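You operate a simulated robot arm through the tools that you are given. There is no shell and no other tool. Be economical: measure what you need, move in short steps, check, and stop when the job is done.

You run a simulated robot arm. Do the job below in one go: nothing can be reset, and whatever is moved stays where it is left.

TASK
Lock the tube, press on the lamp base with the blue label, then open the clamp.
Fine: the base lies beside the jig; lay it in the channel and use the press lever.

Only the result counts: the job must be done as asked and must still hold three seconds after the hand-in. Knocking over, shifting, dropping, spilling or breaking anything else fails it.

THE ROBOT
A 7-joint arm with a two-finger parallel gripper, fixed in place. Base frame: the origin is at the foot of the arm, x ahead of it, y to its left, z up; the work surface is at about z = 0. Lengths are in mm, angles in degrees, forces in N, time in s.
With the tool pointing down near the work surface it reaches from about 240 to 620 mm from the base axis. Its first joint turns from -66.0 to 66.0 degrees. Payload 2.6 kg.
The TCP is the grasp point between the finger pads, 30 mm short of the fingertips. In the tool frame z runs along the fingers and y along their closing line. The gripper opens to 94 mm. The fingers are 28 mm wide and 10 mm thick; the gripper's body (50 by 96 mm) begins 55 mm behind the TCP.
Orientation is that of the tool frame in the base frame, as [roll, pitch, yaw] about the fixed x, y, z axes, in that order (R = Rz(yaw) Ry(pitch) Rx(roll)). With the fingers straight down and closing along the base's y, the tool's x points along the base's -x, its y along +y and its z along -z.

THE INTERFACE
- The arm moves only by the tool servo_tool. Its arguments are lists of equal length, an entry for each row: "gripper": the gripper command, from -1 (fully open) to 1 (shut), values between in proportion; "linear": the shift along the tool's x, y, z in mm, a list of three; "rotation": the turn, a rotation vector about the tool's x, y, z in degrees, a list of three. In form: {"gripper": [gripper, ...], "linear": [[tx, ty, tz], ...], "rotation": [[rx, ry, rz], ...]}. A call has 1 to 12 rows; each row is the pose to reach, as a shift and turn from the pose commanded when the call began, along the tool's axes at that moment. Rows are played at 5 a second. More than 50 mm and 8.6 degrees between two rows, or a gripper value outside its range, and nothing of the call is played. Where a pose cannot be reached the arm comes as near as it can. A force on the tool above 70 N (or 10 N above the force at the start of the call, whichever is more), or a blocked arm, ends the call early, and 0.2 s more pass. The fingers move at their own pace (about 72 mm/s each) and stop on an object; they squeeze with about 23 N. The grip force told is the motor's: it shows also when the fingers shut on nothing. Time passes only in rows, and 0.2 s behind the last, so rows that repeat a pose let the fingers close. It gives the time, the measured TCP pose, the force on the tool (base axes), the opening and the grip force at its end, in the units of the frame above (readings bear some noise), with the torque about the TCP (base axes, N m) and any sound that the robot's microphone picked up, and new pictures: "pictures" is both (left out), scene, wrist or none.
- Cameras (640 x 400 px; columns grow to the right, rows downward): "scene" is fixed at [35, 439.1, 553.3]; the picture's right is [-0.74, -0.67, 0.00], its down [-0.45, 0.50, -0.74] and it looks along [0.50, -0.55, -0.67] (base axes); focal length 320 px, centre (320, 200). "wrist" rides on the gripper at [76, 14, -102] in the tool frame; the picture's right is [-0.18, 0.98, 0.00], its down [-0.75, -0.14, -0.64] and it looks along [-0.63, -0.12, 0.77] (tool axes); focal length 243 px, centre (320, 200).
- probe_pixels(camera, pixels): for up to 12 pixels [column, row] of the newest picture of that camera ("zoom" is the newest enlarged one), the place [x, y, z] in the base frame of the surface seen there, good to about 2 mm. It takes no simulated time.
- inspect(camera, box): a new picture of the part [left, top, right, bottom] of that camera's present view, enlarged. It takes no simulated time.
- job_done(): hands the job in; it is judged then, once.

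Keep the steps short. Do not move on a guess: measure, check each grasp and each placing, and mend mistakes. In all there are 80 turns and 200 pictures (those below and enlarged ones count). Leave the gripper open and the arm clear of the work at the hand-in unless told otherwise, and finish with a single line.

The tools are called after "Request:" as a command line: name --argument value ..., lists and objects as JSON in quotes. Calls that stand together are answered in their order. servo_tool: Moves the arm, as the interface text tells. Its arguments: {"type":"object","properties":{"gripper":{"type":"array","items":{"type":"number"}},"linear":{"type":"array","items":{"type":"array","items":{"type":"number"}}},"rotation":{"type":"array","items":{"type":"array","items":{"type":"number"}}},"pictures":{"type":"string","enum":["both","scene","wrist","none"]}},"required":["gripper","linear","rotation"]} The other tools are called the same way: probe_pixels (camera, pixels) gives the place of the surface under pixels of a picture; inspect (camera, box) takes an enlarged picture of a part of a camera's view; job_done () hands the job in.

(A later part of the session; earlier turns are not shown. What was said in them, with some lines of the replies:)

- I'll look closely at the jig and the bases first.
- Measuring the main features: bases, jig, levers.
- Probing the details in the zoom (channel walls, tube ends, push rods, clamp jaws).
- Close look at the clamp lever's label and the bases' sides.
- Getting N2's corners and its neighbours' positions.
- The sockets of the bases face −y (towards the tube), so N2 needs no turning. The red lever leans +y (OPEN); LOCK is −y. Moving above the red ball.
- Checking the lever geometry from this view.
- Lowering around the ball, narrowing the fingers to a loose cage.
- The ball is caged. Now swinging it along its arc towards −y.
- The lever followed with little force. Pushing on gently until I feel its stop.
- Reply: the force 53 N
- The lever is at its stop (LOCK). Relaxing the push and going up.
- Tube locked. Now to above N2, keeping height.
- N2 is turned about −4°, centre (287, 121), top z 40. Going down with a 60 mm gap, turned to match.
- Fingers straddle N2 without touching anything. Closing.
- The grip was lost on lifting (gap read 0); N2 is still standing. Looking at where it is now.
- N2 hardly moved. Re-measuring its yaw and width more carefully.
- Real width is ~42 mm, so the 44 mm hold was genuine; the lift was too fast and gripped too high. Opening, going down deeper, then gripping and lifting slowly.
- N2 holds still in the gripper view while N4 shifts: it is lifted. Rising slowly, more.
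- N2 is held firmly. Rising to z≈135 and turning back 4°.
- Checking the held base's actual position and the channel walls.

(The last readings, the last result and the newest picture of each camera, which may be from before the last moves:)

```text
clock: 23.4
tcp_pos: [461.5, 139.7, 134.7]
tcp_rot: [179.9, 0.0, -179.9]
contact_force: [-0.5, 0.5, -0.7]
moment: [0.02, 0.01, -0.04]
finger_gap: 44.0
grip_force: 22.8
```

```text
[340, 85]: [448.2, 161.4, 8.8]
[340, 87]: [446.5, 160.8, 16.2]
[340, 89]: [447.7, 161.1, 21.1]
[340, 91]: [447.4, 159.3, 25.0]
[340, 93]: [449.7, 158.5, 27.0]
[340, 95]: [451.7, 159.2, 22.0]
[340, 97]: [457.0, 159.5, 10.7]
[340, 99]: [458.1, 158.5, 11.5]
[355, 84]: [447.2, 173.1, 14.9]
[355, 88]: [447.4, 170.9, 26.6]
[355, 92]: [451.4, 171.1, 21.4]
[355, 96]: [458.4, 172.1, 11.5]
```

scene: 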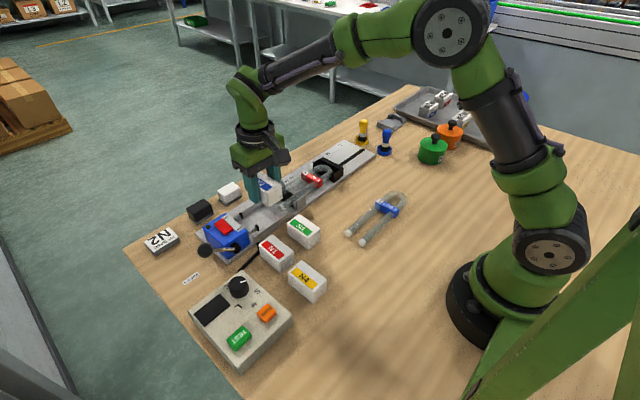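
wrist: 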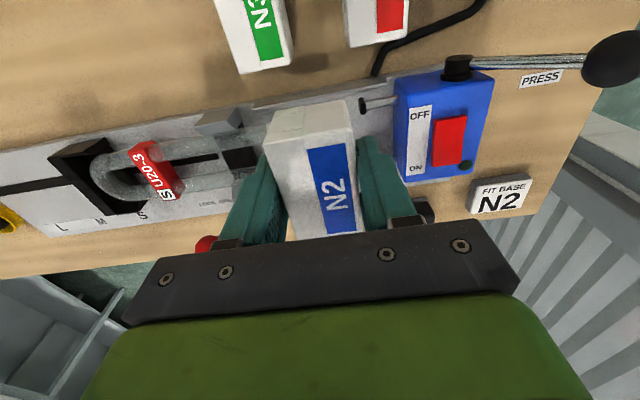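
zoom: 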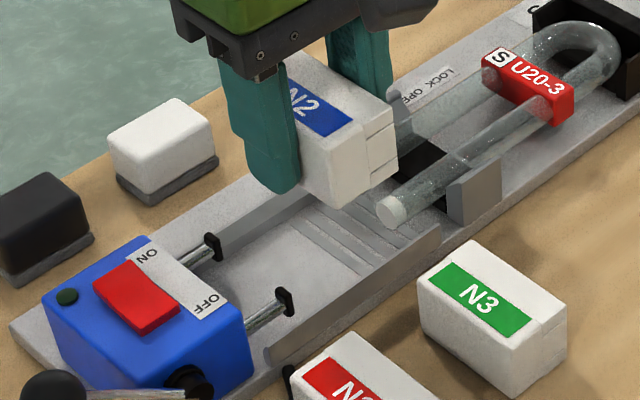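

Channel runs x≈452…525 and the tube legs centre at x≈485. Moving over and lowering to just above the floor.

Request:
servo_tool --gripper '[1, 1, 1, 1, 1, 1, 1, 1, 1, 1, 1]' --linear '[[-8, 1, 0], [-16, 2, 0], [-22, 3, 0], [-24, 3, 0], [-24, 3, 8], [-24, 3, 20], [-24, 3, 35], [-24, 3, 50], [-24, 3, 63], [-24, 3, 74], [-24, 3, 80]]' --rotation '[[0, 0, 0], [0, 0, 0], [0, 0, 0], [0, 0, 0], [0, 0, 0], [0, 0, 0], [0, 0, 0], [0, 0, 0], [0, 0, 0], [0, 0, 0], [0, 0, 0]]'

Request:
inspect --camera "scene" --box '[200, 160, 330, 250]'

Request:
inspect --camera "wrist" --box '[180, 40, 440, 220]'

```text
clock: 25.8
tcp_pos: [487.5, 142.3, 55.6]
tcp_rot: [180.0, 0.1, 180.0]
contact_force: [1.0, 0.6, 0.8]
moment: [0.01, 0.02, 0.02]
finger_gap: 43.6
grip_force: 23.1
```

scene: 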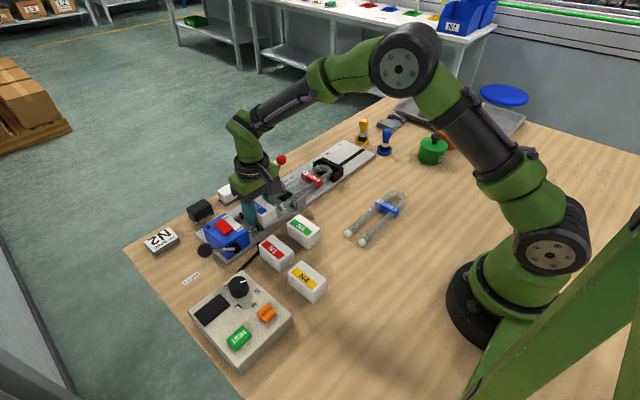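
wrist: 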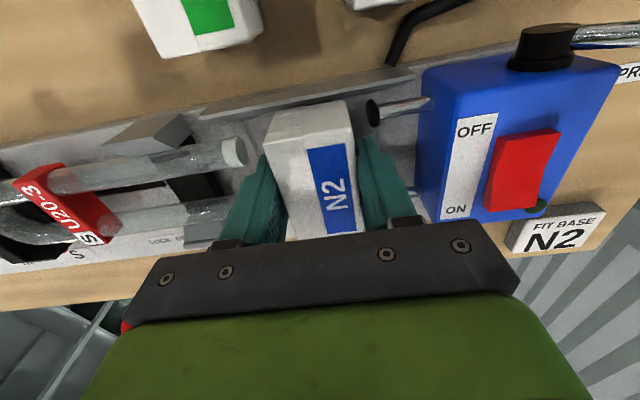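

```text
4.44 times, centred on (265, 205) of scene
```

zoom: 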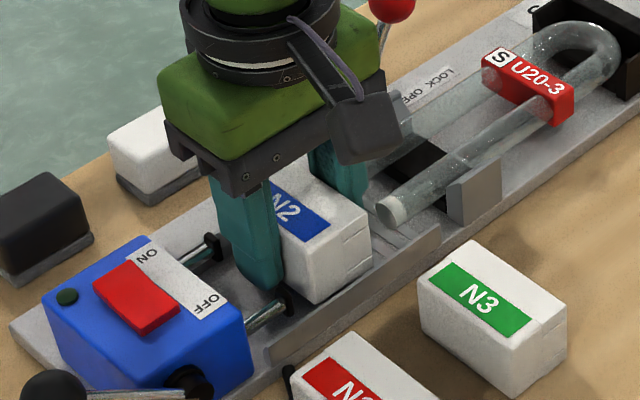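

```text
2.22 times, centred on (310, 130) of wrist
```

zoom: 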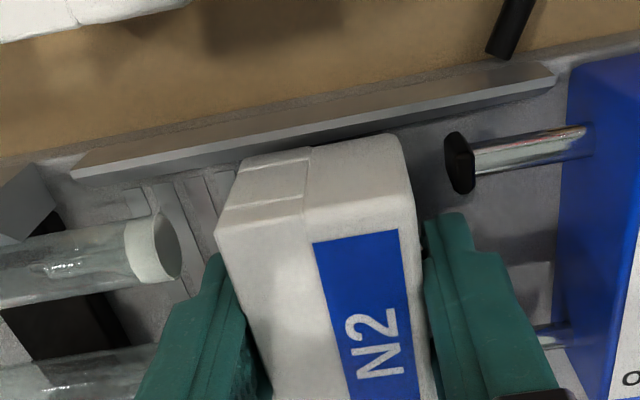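

Verifying x alignment: base end faces against tube legs.

Request:
probe_pixels --camera "zoom" --pixels '[[270, 185], [340, 170], [380, 165], [270, 215], [340, 205], [165, 250], [461, 160], [460, 185], [230, 250], [235, 300]]'

Request:
probe_pixels --camera "scene" --pixels '[[276, 224], [281, 221], [287, 206], [289, 208], [264, 227], [275, 218]]'

```text
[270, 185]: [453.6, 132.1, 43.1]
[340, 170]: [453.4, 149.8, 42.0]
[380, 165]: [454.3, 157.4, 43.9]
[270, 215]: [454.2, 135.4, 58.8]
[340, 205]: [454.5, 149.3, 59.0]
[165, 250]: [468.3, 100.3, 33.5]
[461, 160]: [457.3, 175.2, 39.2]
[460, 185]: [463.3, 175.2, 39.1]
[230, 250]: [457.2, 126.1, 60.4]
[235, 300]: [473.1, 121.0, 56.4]
```

```text
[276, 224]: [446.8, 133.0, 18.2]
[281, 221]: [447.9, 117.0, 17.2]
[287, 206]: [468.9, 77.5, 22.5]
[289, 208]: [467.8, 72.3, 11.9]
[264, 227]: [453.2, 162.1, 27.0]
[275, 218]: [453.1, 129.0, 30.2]
```

Base centre x≈485.6, aligned. Lowering to the floor.

Request:
servo_tool --gripper '[1, 1, 1, 1, 1]' --linear '[[0.5, 0, 3], [0.5, 0, 6], [0.5, 0, 8], [0.5, 0, 9], [0.5, 0, 9.5]]' --rotation '[[0, 0, 0], [0, 0, 0], [0, 0, 0], [0, 0, 0], [0, 0, 0]]' --pictures "scene"

Request:
inspect --camera "scene" --box '[220, 180, 310, 245]'

```text
clock: 27.0
tcp_pos: [487.6, 141.6, 46.2]
tcp_rot: [180.0, 0.3, -180.0]
contact_force: [16.1, -0.2, 5.0]
moment: [-0.08, -0.26, 0.27]
finger_gap: 43.8
grip_force: 23.2
```

scene: 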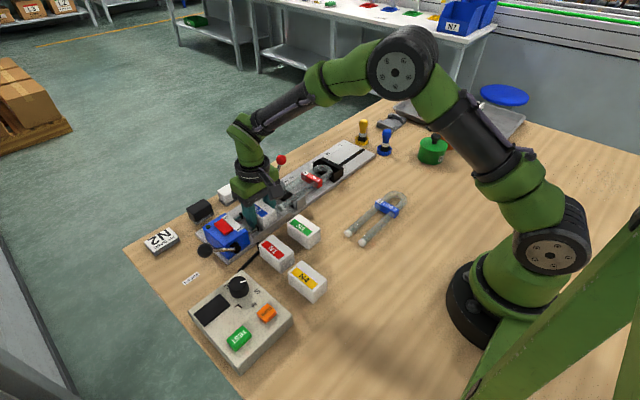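

```text
6.15 times, centred on (265, 212) of scene
```

zoom: 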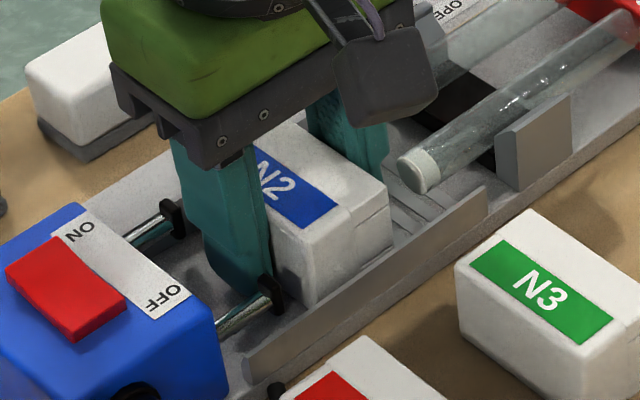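

A 16 N side force: the base rubs the −x wall. Shifting a bit to +x and settling.

Request:
servo_tool --gripper '[1, 1, 1, 1]' --linear '[[-1, 0, -1], [-2, 0, -1], [-2, 0, 0], [-2, 0, 0.5]]' --rotation '[[0, 0, 0], [0, 0, 0], [0, 0, 0], [0, 0, 0]]' --pictures "wrist"

Request:
inspect --camera "wrist" --box '[180, 40, 440, 220]'

```text
clock: 28.0
tcp_pos: [487.0, 143.1, 45.8]
tcp_rot: [180.0, -0.2, 179.9]
contact_force: [-1.6, -4.7, 14.9]
moment: [0.01, 0.39, 0.13]
finger_gap: 43.9
grip_force: 22.9
```

wrist: 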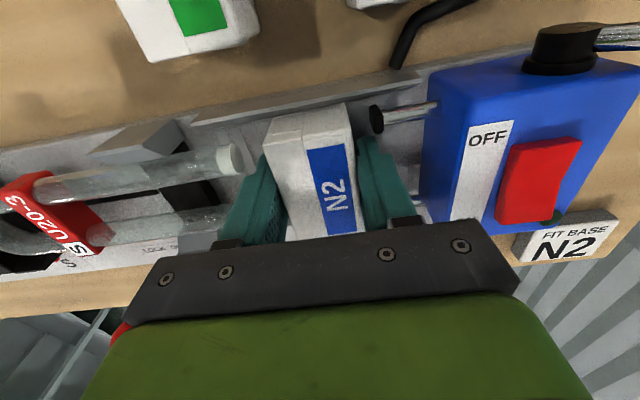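

```text
2.22 times, centred on (310, 130) of wrist
```

zoom: 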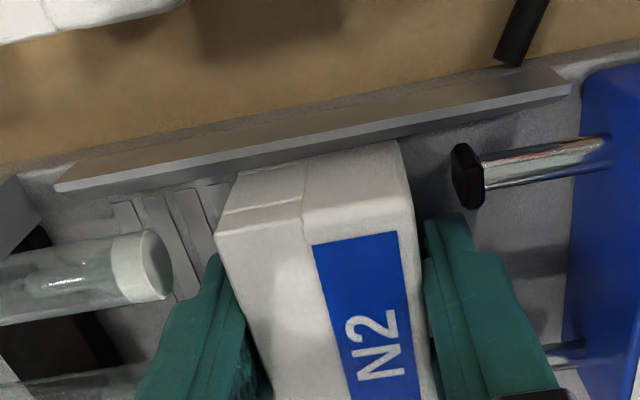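

N2 sits on the floor (15 N upward, no side load). Opening a little (to 54 mm) and lifting off.

Request:
servo_tool --gripper '[-0.05, -0.15, -0.15, -0.15, -0.15, -0.15, -0.15, -0.15]' --linear '[[0, 0, -0.5], [0, 0, -0.5], [0, 0, -0.5], [0, 0, -10], [0, 0, -30], [0, 0, -60], [0, 0, -100], [0, 0, -130]]' --rotation '[[0, 0, 0], [0, 0, 0], [0, 0, 0], [0, 0, 0], [0, 0, 0], [0, 0, 0], [0, 0, 0], [0, 0, 0]]'

Request:
inspect --camera "scene" --box '[200, 160, 320, 250]'

Request:
inspect --camera "wrist" --box '[200, 60, 440, 220]'

```text
clock: 29.8
tcp_pos: [488.9, 143.6, 175.7]
tcp_rot: [179.9, -0.1, 180.0]
contact_force: [0.1, 0.7, 0.2]
moment: [-0.02, 0.02, 0.04]
finger_gap: 54.0
grip_force: 0.1
```

scene: 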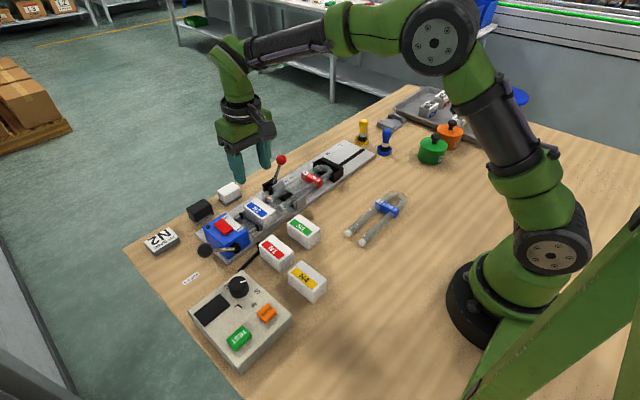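
wrist: 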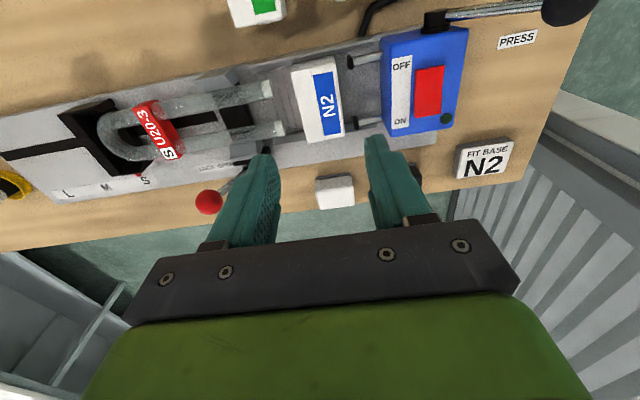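

```text
4.44 times, centred on (260, 205) of scene
```

zoom: 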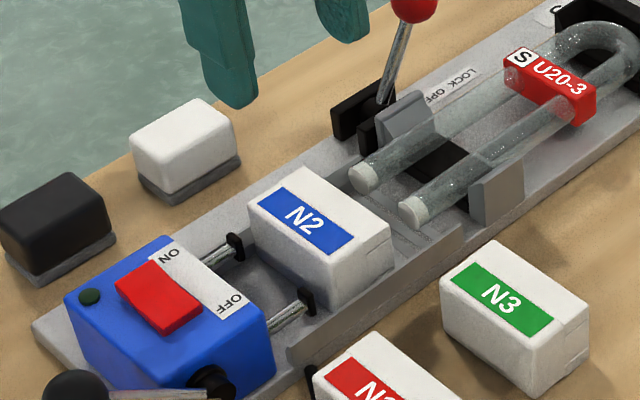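

```text
2.50 times, centred on (320, 140) of wrist
```

zoom: 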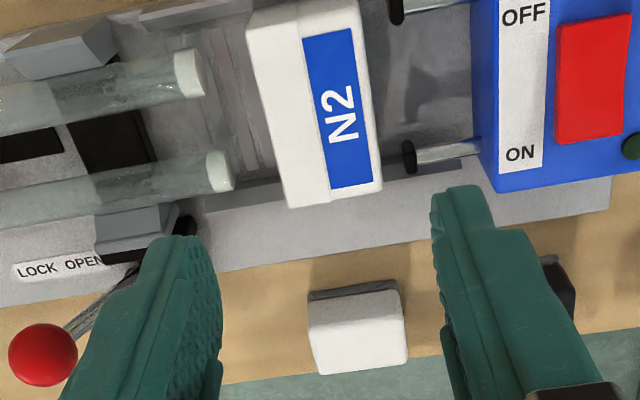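

N2 lies well in the channel. Now to study the press lever.

Request:
inspect --camera "scene" --box '[170, 205, 270, 290]'

Request:
inspect --camera "wrist" --box '[360, 0, 600, 140]'

Request:
probe_pixels --camera "wrist" --pixels '[[436, 18], [437, 28], [460, 14], [490, 11], [520, 7], [570, 8], [517, 40], [425, 45], [455, 45], [430, 75], [430, 100], [445, 118]]'

Request:
probe_pixels --camera "scene" --pixels '[[205, 251], [213, 251], [222, 250], [232, 249], [237, 247], [190, 278], [217, 229], [226, 232], [222, 220], [205, 233], [212, 240], [240, 240]]'

```text
4.71 times, centred on (220, 248) of scene
```

zoom: 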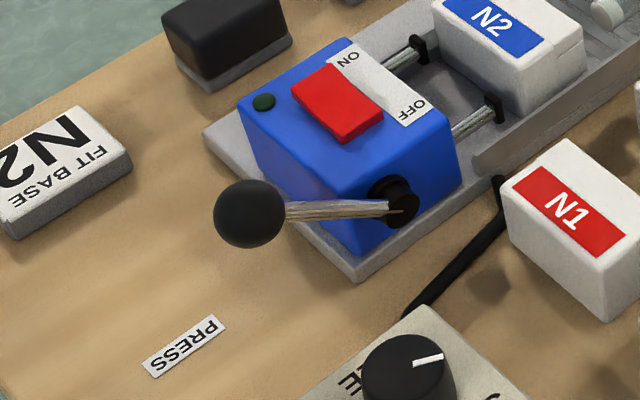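

```text
2.67 times, centred on (480, 70) of wrist
```

zoom: 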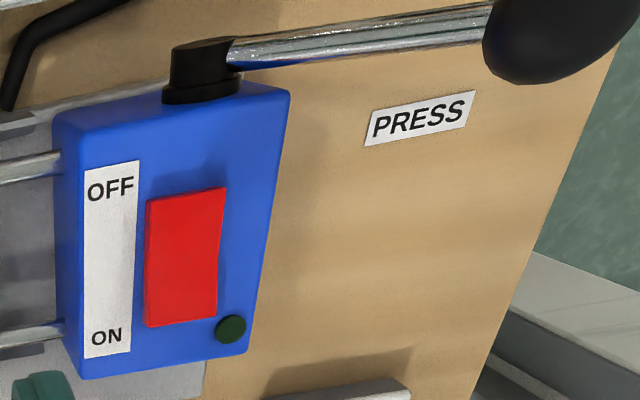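

```text
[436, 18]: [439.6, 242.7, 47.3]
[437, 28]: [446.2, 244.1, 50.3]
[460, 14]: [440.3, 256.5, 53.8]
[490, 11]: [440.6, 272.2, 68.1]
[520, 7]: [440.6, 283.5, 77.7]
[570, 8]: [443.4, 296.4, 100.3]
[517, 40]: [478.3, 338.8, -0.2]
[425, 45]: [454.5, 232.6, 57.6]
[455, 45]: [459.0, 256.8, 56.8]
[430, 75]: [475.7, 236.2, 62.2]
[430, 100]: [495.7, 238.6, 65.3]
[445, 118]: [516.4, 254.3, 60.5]
```

```text
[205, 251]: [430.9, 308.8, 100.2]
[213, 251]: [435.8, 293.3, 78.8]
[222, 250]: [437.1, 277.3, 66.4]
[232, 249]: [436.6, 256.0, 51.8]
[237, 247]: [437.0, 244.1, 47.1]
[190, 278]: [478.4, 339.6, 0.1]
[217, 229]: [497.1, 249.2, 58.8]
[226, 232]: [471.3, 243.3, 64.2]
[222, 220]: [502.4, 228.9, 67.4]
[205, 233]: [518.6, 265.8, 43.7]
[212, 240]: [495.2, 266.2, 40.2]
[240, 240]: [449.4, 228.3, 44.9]
```

Press lever: pivot ≈(440, 243, 42), ball centre ≈(440, 300, 91), leaning up 42° with "PRESS" beyond it, so press = push down. Closing the fingers and moving above the ball.

Request:
servo_tool --gripper '[0.5, 1, 1, 1, 1, 1]' --linear '[[10, 30, 0], [20, 65, 0], [30, 100, 0], [40, 130, 0], [48, 152, 0], [49, 157, 0]]' --rotation '[[0, 0, 0], [0, 0, 0], [0, 0, 0], [0, 0, 0], [0, 0, 0], [0, 0, 0]]'

Request:
inspect --camera "scene" --box '[150, 170, 290, 270]'

Request:
probe_pixels --camera "scene" --pixels '[[205, 251], [198, 251], [205, 244], [205, 257], [211, 251]]'

```text
clock: 31.2
tcp_pos: [439.6, 300.5, 174.1]
tcp_rot: [-179.9, 0.0, 180.0]
contact_force: [0.2, -0.3, 0.5]
moment: [0.02, 0.0, -0.01]
finger_gap: 0.0
grip_force: 22.3
```

scene: 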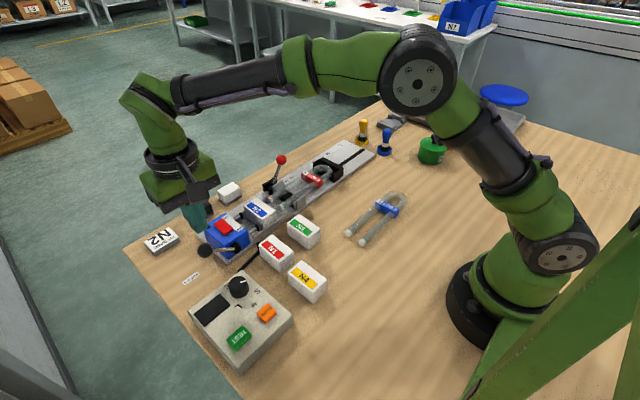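
wrist: 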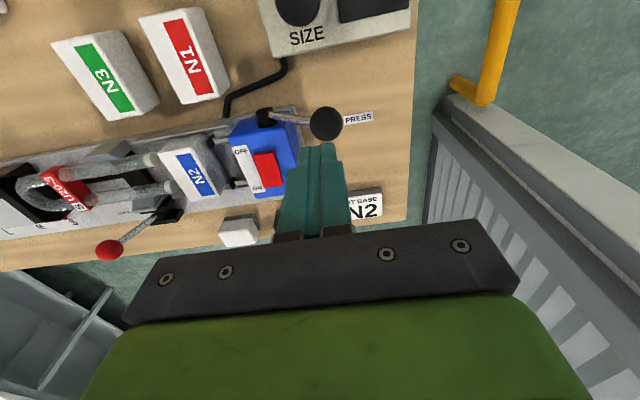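

```text
4.00 times, centred on (220, 220) of scene
```

zoom: 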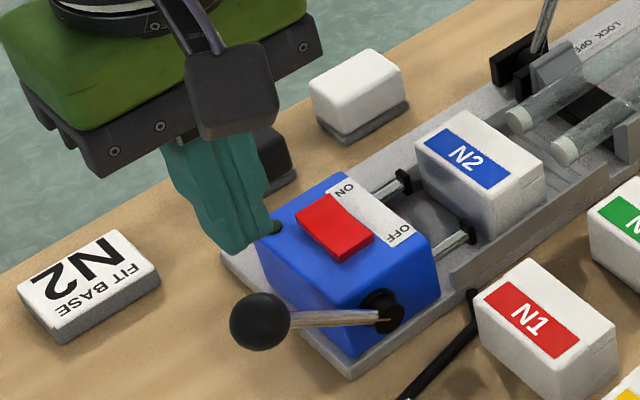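

```text
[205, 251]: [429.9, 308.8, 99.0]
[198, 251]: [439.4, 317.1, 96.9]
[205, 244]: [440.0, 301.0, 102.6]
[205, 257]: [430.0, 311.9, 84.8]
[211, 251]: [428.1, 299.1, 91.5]
```

Ball centre ≈(440, 305, 89). Pushing it down along the first part of its arc.

Request:
servo_tool --gripper '[1, 1, 1, 1, 1, 1]' --linear '[[0, 5, 25], [0, 5, 38], [0, 7, 44], [0, 9, 48], [0, 11, 52], [0, 13, 56]]' --rotation '[[0, 0, 0], [0, 0, 0], [0, 0, 0], [0, 0, 0], [0, 0, 0], [0, 0, 0]]'

Request:
inspect --camera "scene" --box '[170, 180, 310, 280]'

```text
clock: 32.6
tcp_pos: [438.8, 313.3, 118.6]
tcp_rot: [180.0, 0.0, 180.0]
contact_force: [1.5, 0.3, 1.9]
moment: [0.02, -0.02, -0.03]
finger_gap: 0.1
grip_force: 23.2
```

scene: 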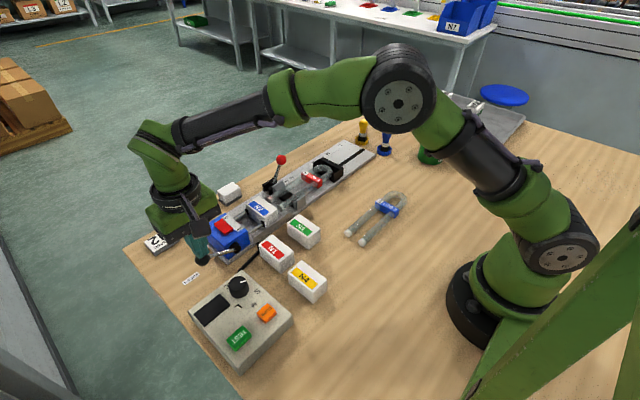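
wrist: 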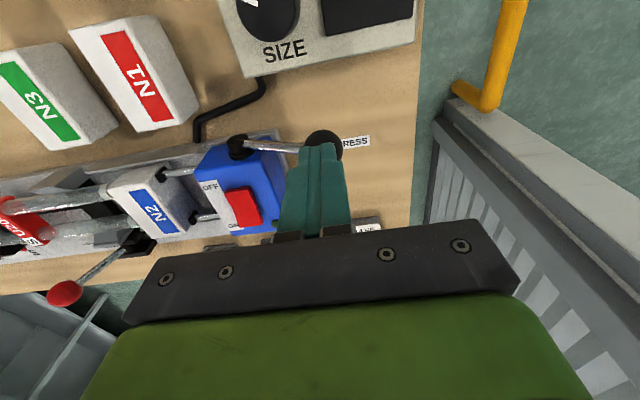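

```text
4.00 times, centred on (240, 230) of scene
```

zoom: 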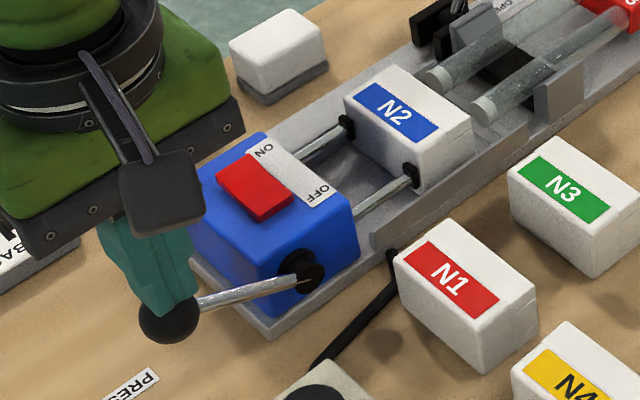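

The rods advance and now touch N2. Pressing further.

Request:
servo_tool --gripper '[1, 1, 1, 1, 1]' --linear '[[0, 2, 4], [0, 3, 8], [0, 4, 12], [0, 6, 17], [0, 7, 21]]' --rotation '[[0, 0, 0], [0, 0, 0], [0, 0, 0], [0, 0, 0], [0, 0, 0]]'

Request:
inspect --camera "scene" --box '[170, 180, 310, 280]'

```text
clock: 33.8
tcp_pos: [439.6, 319.7, 96.8]
tcp_rot: [180.0, 0.0, 180.0]
contact_force: [0.3, -0.2, 2.6]
moment: [0.02, -0.01, -0.03]
finger_gap: 0.0
grip_force: 22.4
```

scene: 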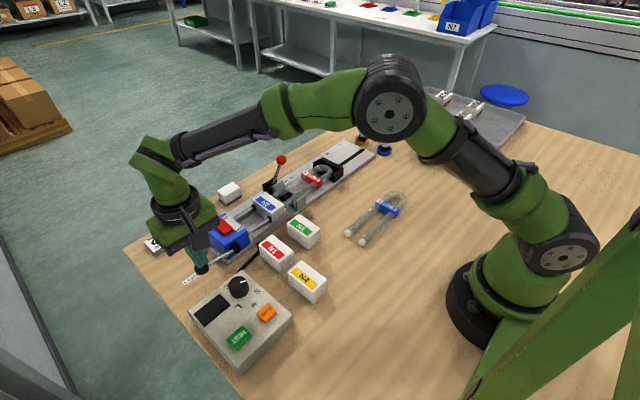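
wrist: 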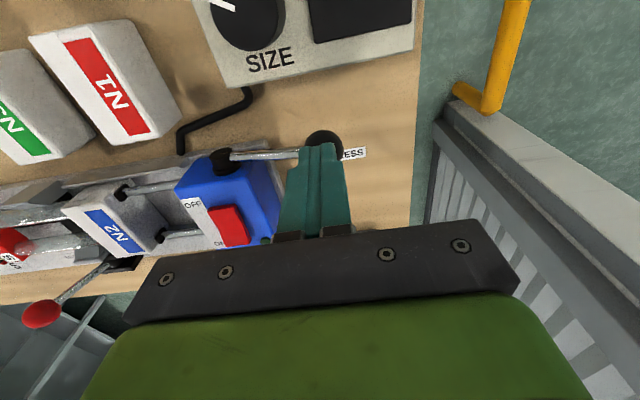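

```text
4.00 times, centred on (240, 230) of scene
```

zoom: 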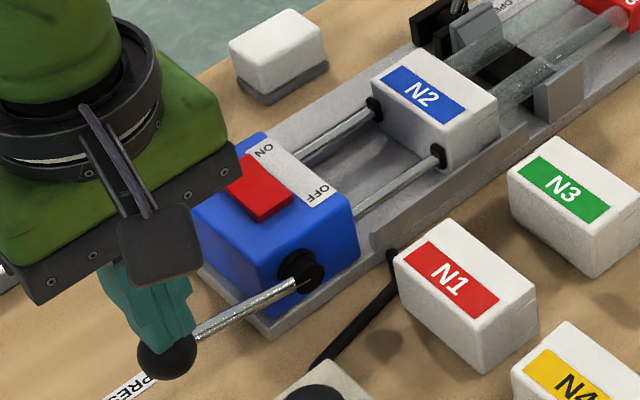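

N2 has reached the tube ends, low force so far. Pressing on in small steps.

Request:
servo_tool --gripper '[1, 1, 1, 1, 1]' --linear '[[0, 0.5, 3], [0, 1, 6], [0, 1, 9], [0, 1, 12], [0, 1, 15]]' --rotation '[[0, 0, 0], [0, 0, 0], [0, 0, 0], [0, 0, 0], [0, 0, 0]]'

Request:
inspect --camera "scene" --box '[220, 160, 340, 245]'

```text
clock: 35.0
tcp_pos: [440.3, 321.3, 83.1]
tcp_rot: [179.9, 0.0, -180.0]
contact_force: [-0.8, 0.7, 4.7]
moment: [0.06, -0.02, 0.05]
finger_gap: 0.0
grip_force: 23.4
```

scene: 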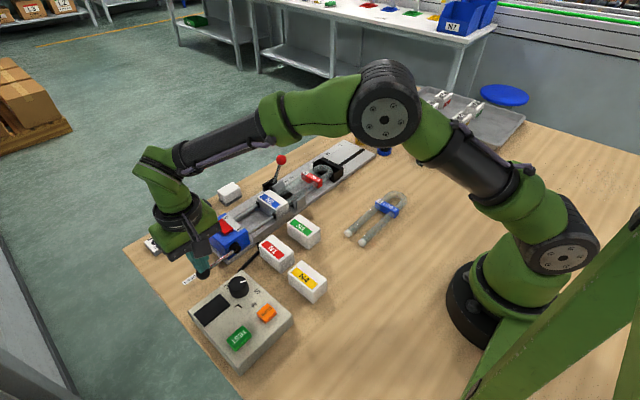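
wrist: 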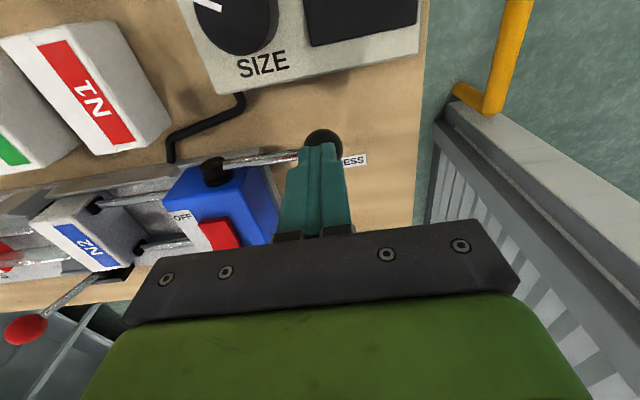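

```text
4.71 times, centred on (280, 202) of scene
```

zoom: 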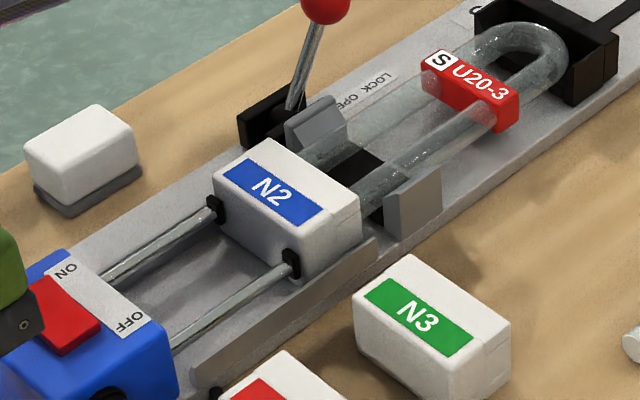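

N2 is sliding onto both legs. Continuing to the stop.

Request:
servo_tool --gripper '[1, 1, 1, 1, 1]' --linear '[[0, 0, 3], [0, 0, 6], [0, -1, 9], [0, -1, 12], [0, -2, 15]]' --rotation '[[0, 0, 0], [0, 0, 0], [0, 0, 0], [0, 0, 0], [0, 0, 0]]'

Request:
inspect --camera "scene" --box '[220, 160, 340, 245]'

```text
clock: 35.9
tcp_pos: [440.6, 323.1, 84.1]
tcp_rot: [179.3, 0.7, 179.9]
contact_force: [-2.4, -2.3, 10.9]
moment: [-0.07, 0.1, 0.0]
finger_gap: 0.0
grip_force: 23.7
stopped in row 4: the force on the tool passed its limit at 73 N (the readings are from after the stop); the commanded pose is now the measured one
```

scene: 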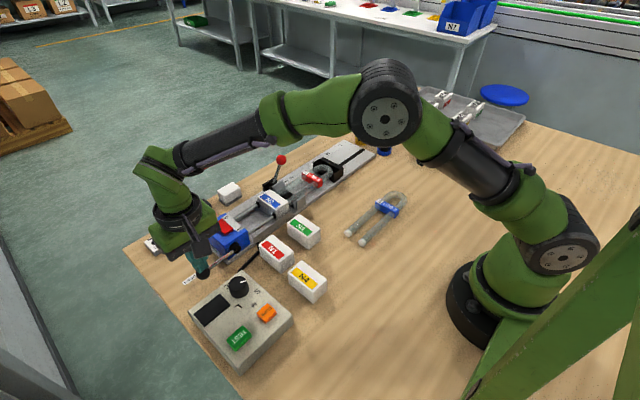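
wrist: 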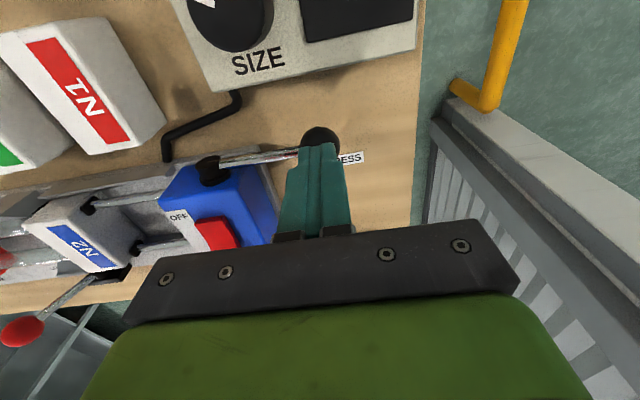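

```text
4.71 times, centred on (280, 202) of scene
```

zoom: 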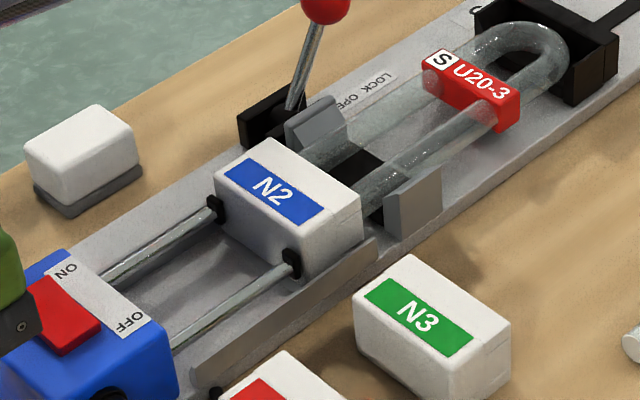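

A firm stop at 73 N. Checking how far N2 is seated on the legs (tube ends were at y≈100).

Request:
probe_pixels --camera "zoom" --pixels '[[310, 225], [360, 215], [355, 235], [332, 262], [304, 255], [225, 210], [280, 155], [366, 190], [330, 270], [305, 272], [290, 264], [213, 208]]'

Request:
inspect --camera "scene" --box '[255, 170, 325, 225]'

```text
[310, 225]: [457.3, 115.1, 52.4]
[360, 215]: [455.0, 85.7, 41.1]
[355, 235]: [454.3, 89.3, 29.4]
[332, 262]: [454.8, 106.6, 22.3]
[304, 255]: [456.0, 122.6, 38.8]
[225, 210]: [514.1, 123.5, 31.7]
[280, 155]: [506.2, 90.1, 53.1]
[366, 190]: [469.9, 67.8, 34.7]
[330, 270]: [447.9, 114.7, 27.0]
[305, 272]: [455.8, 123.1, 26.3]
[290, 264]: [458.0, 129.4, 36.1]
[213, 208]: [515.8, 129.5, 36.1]
```

```text
7.27 times, centred on (290, 198) of scene
```

zoom: 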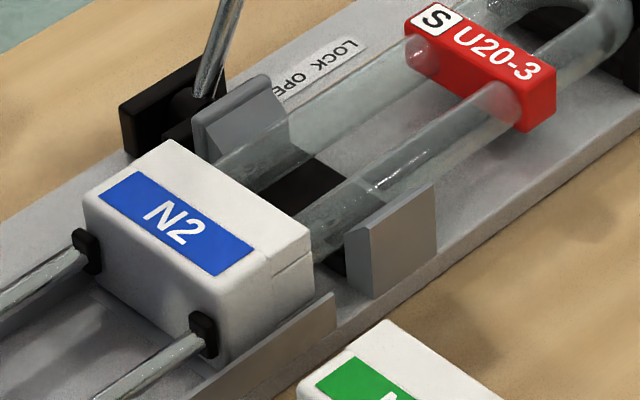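

Overlap ≈16 mm. Pushing once more slowly to make sure it is fully home.

Request:
servo_tool --gripper '[1, 1, 1, 1, 1, 1]' --linear '[[0, -1, 2], [0, -1, 4], [0, -1, 6], [0, -1, 7], [0, -1, 8], [0, -1, 8]]' --rotation '[[0, 0, 0], [0, 0, 0], [0, 0, 0], [0, 0, 0], [0, 0, 0], [0, 0, 0]]'

Request:
inspect --camera "scene" --box '[255, 170, 325, 225]'

```text
clock: 37.2
tcp_pos: [441.1, 323.1, 83.2]
tcp_rot: [178.9, 1.0, 179.7]
contact_force: [-3.4, -3.9, 11.8]
moment: [-0.09, 0.1, 0.0]
finger_gap: 0.0
grip_force: 23.1
stopped in row 6: the force on the tool passed its limit at 70 N (the readings are from after the stop); the commanded pose is now the measured one
```

scene: 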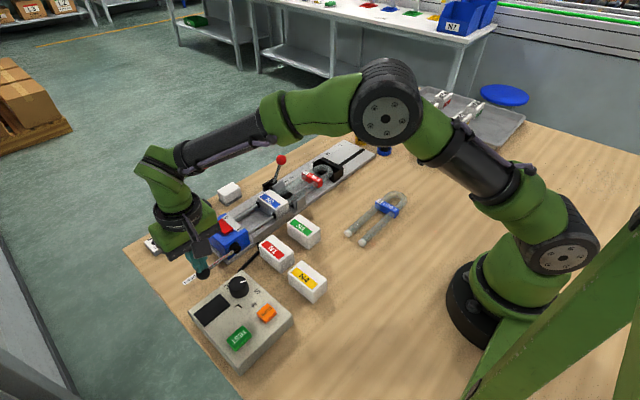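
wrist: 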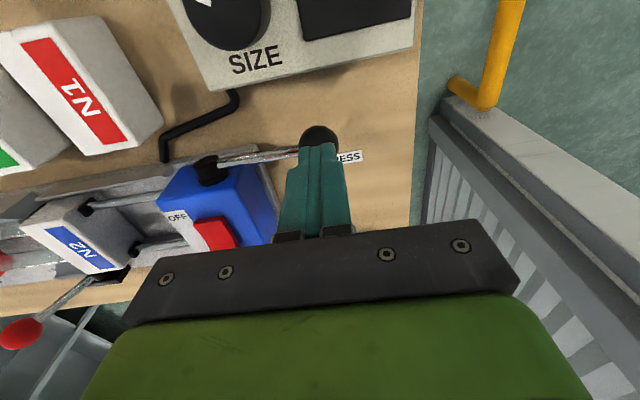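

```text
7.27 times, centred on (290, 198) of scene
```

zoom: 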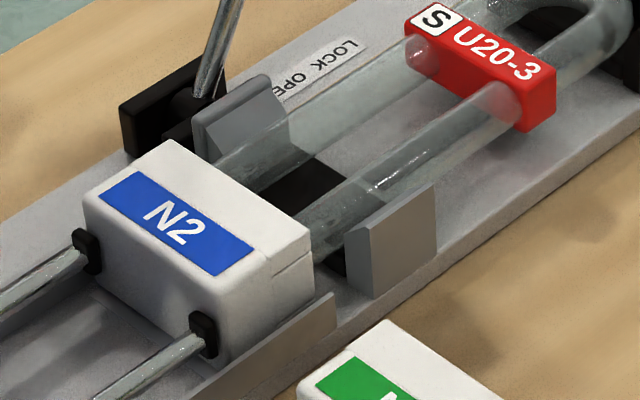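

No further movement: N2 is home. Raising the arm straight up (and correcting the small tilt).

Request:
servo_tool --gripper '[1, 1, 1, 1, 1]' --linear '[[0, 0, -10], [0, 0, -30], [0, 0, -60], [0, 0, -90], [0, 0, -120]]' --rotation '[[0, 0, 0], [-1.1, -1, 0], [-1.1, -1, 0], [-1.1, -1, 0], [-1.1, -1, 0]]'

Request:
inspect --camera "scene" --box '[180, 140, 340, 265]'

```text
clock: 38.4
tcp_pos: [441.6, 320.5, 200.9]
tcp_rot: [178.0, 1.8, 179.8]
contact_force: [0.4, -0.1, 0.3]
moment: [0.0, 0.03, 0.01]
finger_gap: 0.0
grip_force: 23.9
```

scene: 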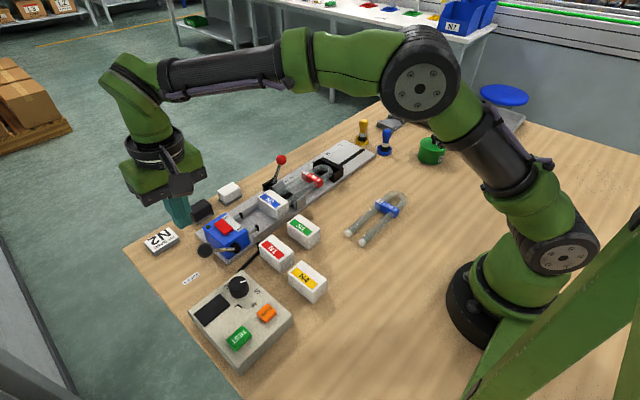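
wrist: 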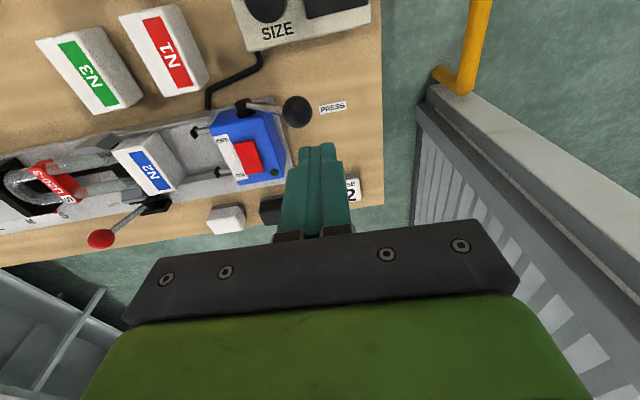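

```text
3.20 times, centred on (260, 202) of scene
```

zoom: 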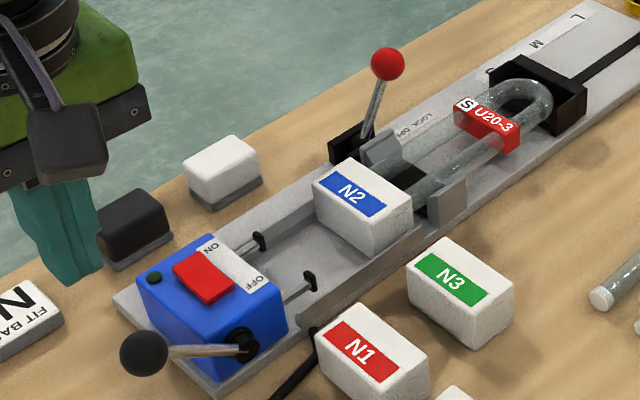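

The lever sprang back and N2 stayed on the tube. Straightening the tool properly, then travelling toward the red clamp lever.

Request:
servo_tool --gripper '[1, 1]' --linear '[[0, 0, -5], [0, 0, -10]]' --rotation '[[1, 1, 0], [2, 1.8, 0]]' --pictures "none"

Request:
servo_tool --gripper '[1, 1, 1, 0, -1, -1, -1, -1]' --linear '[[-14, -38, 0], [-28, -78, 0], [-42, -118, 0], [-56, -158, 0], [-70, -200, 0], [-84, -240, 0], [-98, -280, 0], [-108, -306, 0]]' --rotation '[[0, 0, 0], [0, 0, 0], [0, 0, 0], [0, 0, 0], [0, 0, 0], [0, 0, 0], [0, 0, 0], [0, 0, 0]]'

Request:
probe_pixels --camera "scene" --pixels '[[281, 160], [275, 180], [270, 212], [276, 207], [285, 210], [278, 195]]'

```text
clock: 39.0
tcp_pos: [440.2, 320.3, 211.5]
tcp_rot: [179.9, 0.1, 179.6]
contact_force: [0.1, -0.8, 0.4]
moment: [-0.03, 0.01, 0.01]
finger_gap: 0.0
grip_force: 22.6
```

```text
clock: 40.8
tcp_pos: [545.7, 12.0, 209.9]
tcp_rot: [179.9, 0.1, 179.7]
contact_force: [0.7, -0.3, -0.5]
moment: [0.04, 0.02, 0.0]
finger_gap: 94.1
grip_force: 0.0
```

scene: 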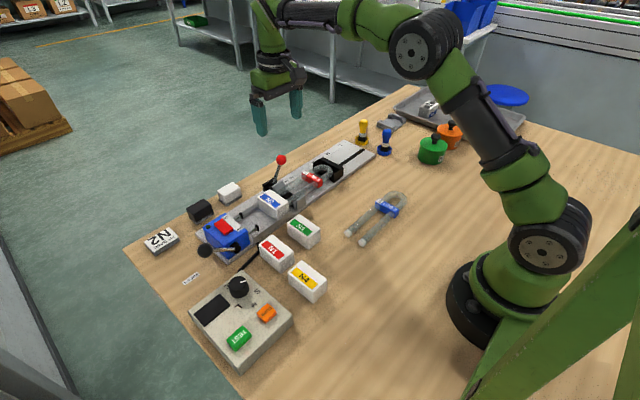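
wrist: 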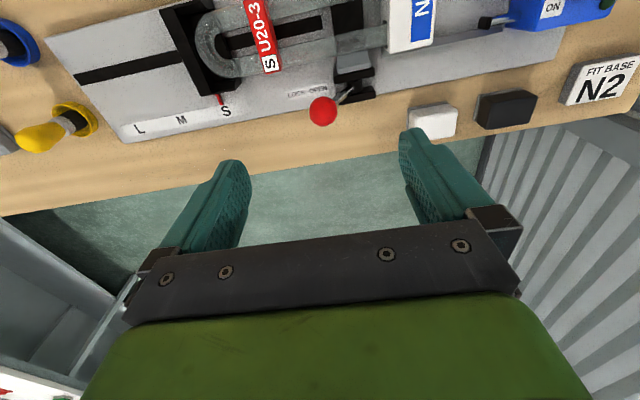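

```text
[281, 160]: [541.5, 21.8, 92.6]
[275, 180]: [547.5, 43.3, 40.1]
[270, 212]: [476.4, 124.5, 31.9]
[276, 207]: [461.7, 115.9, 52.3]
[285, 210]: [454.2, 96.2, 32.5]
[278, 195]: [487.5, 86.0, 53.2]
```

Lowering around the red ball and forming the loose cage.

Request:
servo_tool --gripper '[-1, -1, -1, 0.1, 0.15, 0.15]' --linear '[[-4, 2, 40], [-4, 2, 80], [-4, 2, 105], [-4, 2, 105], [-4, 2, 105], [-4, 2, 105]]' --rotation '[[0, 0, 0], [0, 0, 0], [0, 0, 0], [0, 0, 0], [0, 0, 0], [0, 0, 0]]'

```text
clock: 42.2
tcp_pos: [548.7, 14.9, 105.4]
tcp_rot: [179.9, 0.0, 179.7]
contact_force: [0.1, 0.7, 0.1]
moment: [0.01, -0.02, -0.02]
finger_gap: 39.9
grip_force: 0.1
```

scene: 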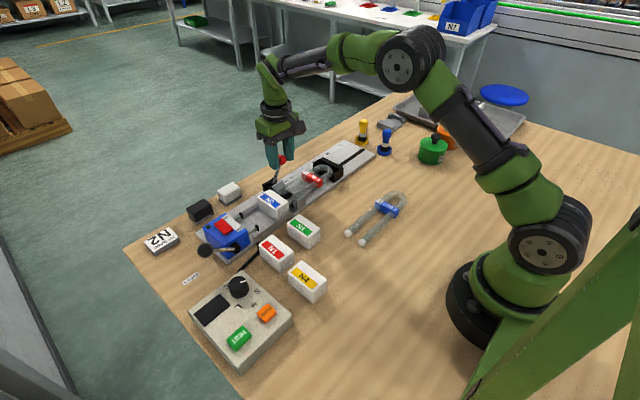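
wrist: 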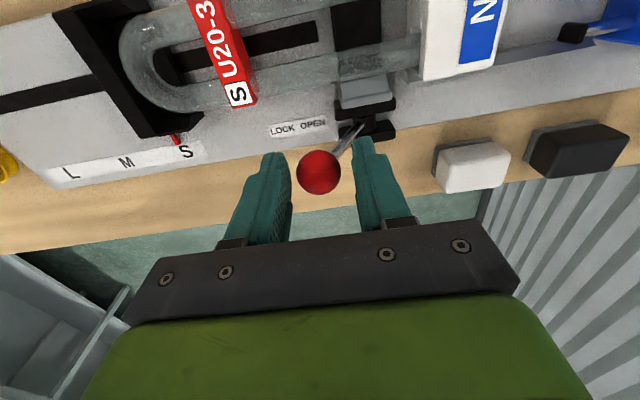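

Caged. Swinging the lever back to OPEN (+y) along its arc.

Request:
servo_tool --gripper '[0.15, 0.15, 0.15, 0.15, 0.15, 0.15, 0.15, 0.15]' --linear '[[0, 8, -1], [0, 18, -5], [0, 30, -9], [0, 42, -11], [0, 54, -10], [0, 64, -8], [0, 74, -3], [0, 79, 0]]' --rotation '[[0, 0, 0], [0, 0, 0], [0, 0, 0], [0, 0, 0], [0, 0, 0], [0, 0, 0], [0, 0, 0], [0, 0, 0]]'

Request:
inspect --camera "scene" --box '[220, 130, 340, 225]'

```text
clock: 44.0
tcp_pos: [549.6, 94.2, 106.4]
tcp_rot: [-180.0, 0.1, 179.5]
contact_force: [-0.3, -3.8, 0.5]
moment: [-0.11, 0.01, 0.03]
finger_gap: 42.0
grip_force: 2.0
```

scene: 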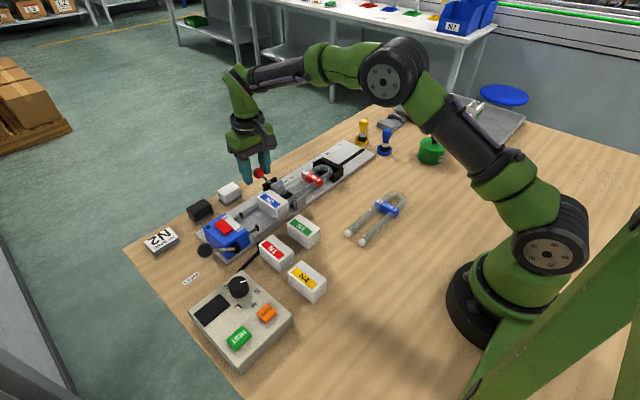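
wrist: 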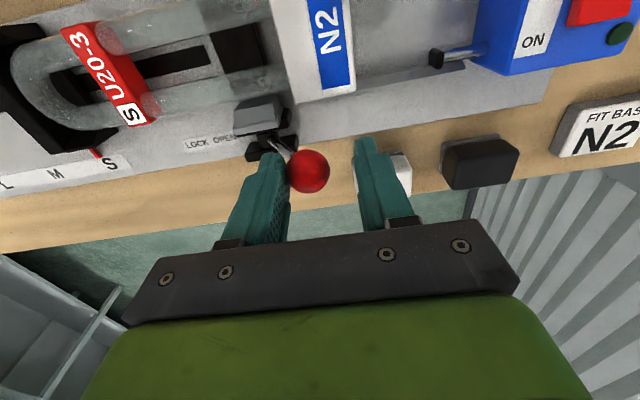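

```text
4.21 times, centred on (280, 178) of scene
```

zoom: 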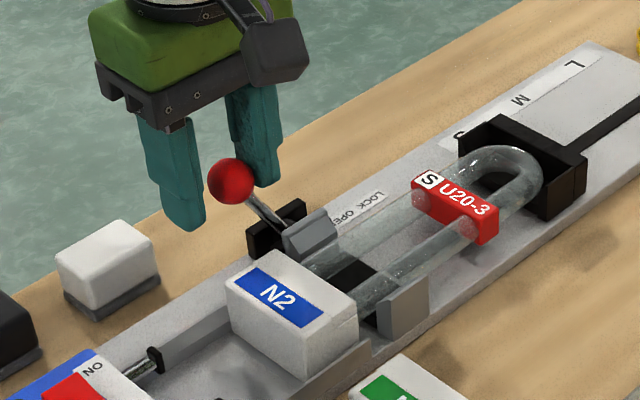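

Lever is at OPEN. A small extra nudge to its stop, then backing off, opening and rising.

Request:
servo_tool --gripper '[0.15, 0.15, 0.15, -0.2, -0.5, -1, -1, -1]' --linear '[[0, 2, 1], [0, 4, 2], [0, 0, 0], [0, -4, -5], [0, -4, -30], [0, -4, -70], [0, -4, -110], [0, -4, -150]]' --rotation '[[0, 0, 0], [0, 0, 0], [0, 0, 0], [0, 0, 0], [0, 0, 0], [0, 0, 0], [0, 0, 0], [0, 0, 0]]'

Request:
inspect --camera "scene" --box '[190, 140, 340, 250]'

Request:
probe_pixels --camera "scene" --pixels '[[259, 173], [285, 210], [276, 207], [293, 194], [293, 180], [305, 195]]'

```text
clock: 45.8
tcp_pos: [550.1, 91.4, 255.2]
tcp_rot: [179.9, 0.0, 179.7]
contact_force: [0.0, -0.1, -0.1]
moment: [0.01, 0.06, 0.0]
finger_gap: 94.0
grip_force: 0.0
```

scene: 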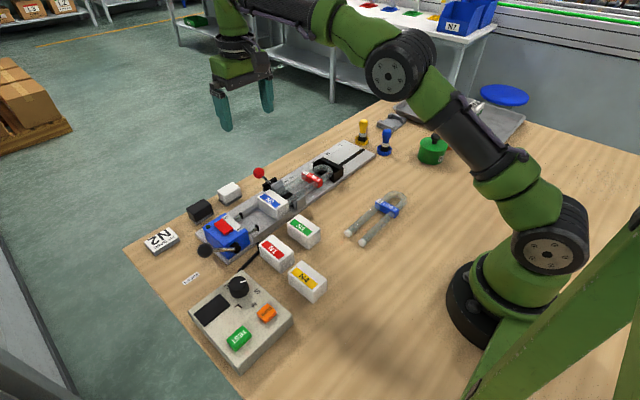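
wrist: 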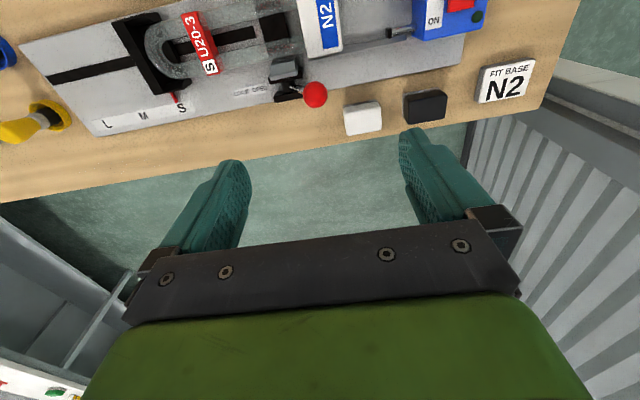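

```text
3.64 times, centred on (265, 195) of scene
```

zoom: 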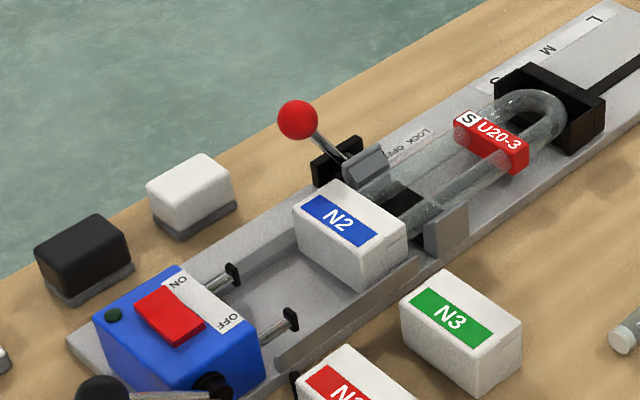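

```text
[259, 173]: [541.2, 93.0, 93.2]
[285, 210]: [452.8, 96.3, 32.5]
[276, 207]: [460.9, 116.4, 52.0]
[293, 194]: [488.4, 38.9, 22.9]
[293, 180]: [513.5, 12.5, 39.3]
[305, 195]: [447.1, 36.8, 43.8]
```

The clamp lever is back at its OPEN position (ball at y≈93, as at the start). N2 is pushed about 16 mm onto both tube legs. The gripper is open and the arm is clear, so I'm handing in.

Request:
job_done

```text
The job is handed in.
```

I locked the tube, pressed lamp base N2 (blue label) onto it until the lever stopped, and opened the clamp again; the job is handed in.
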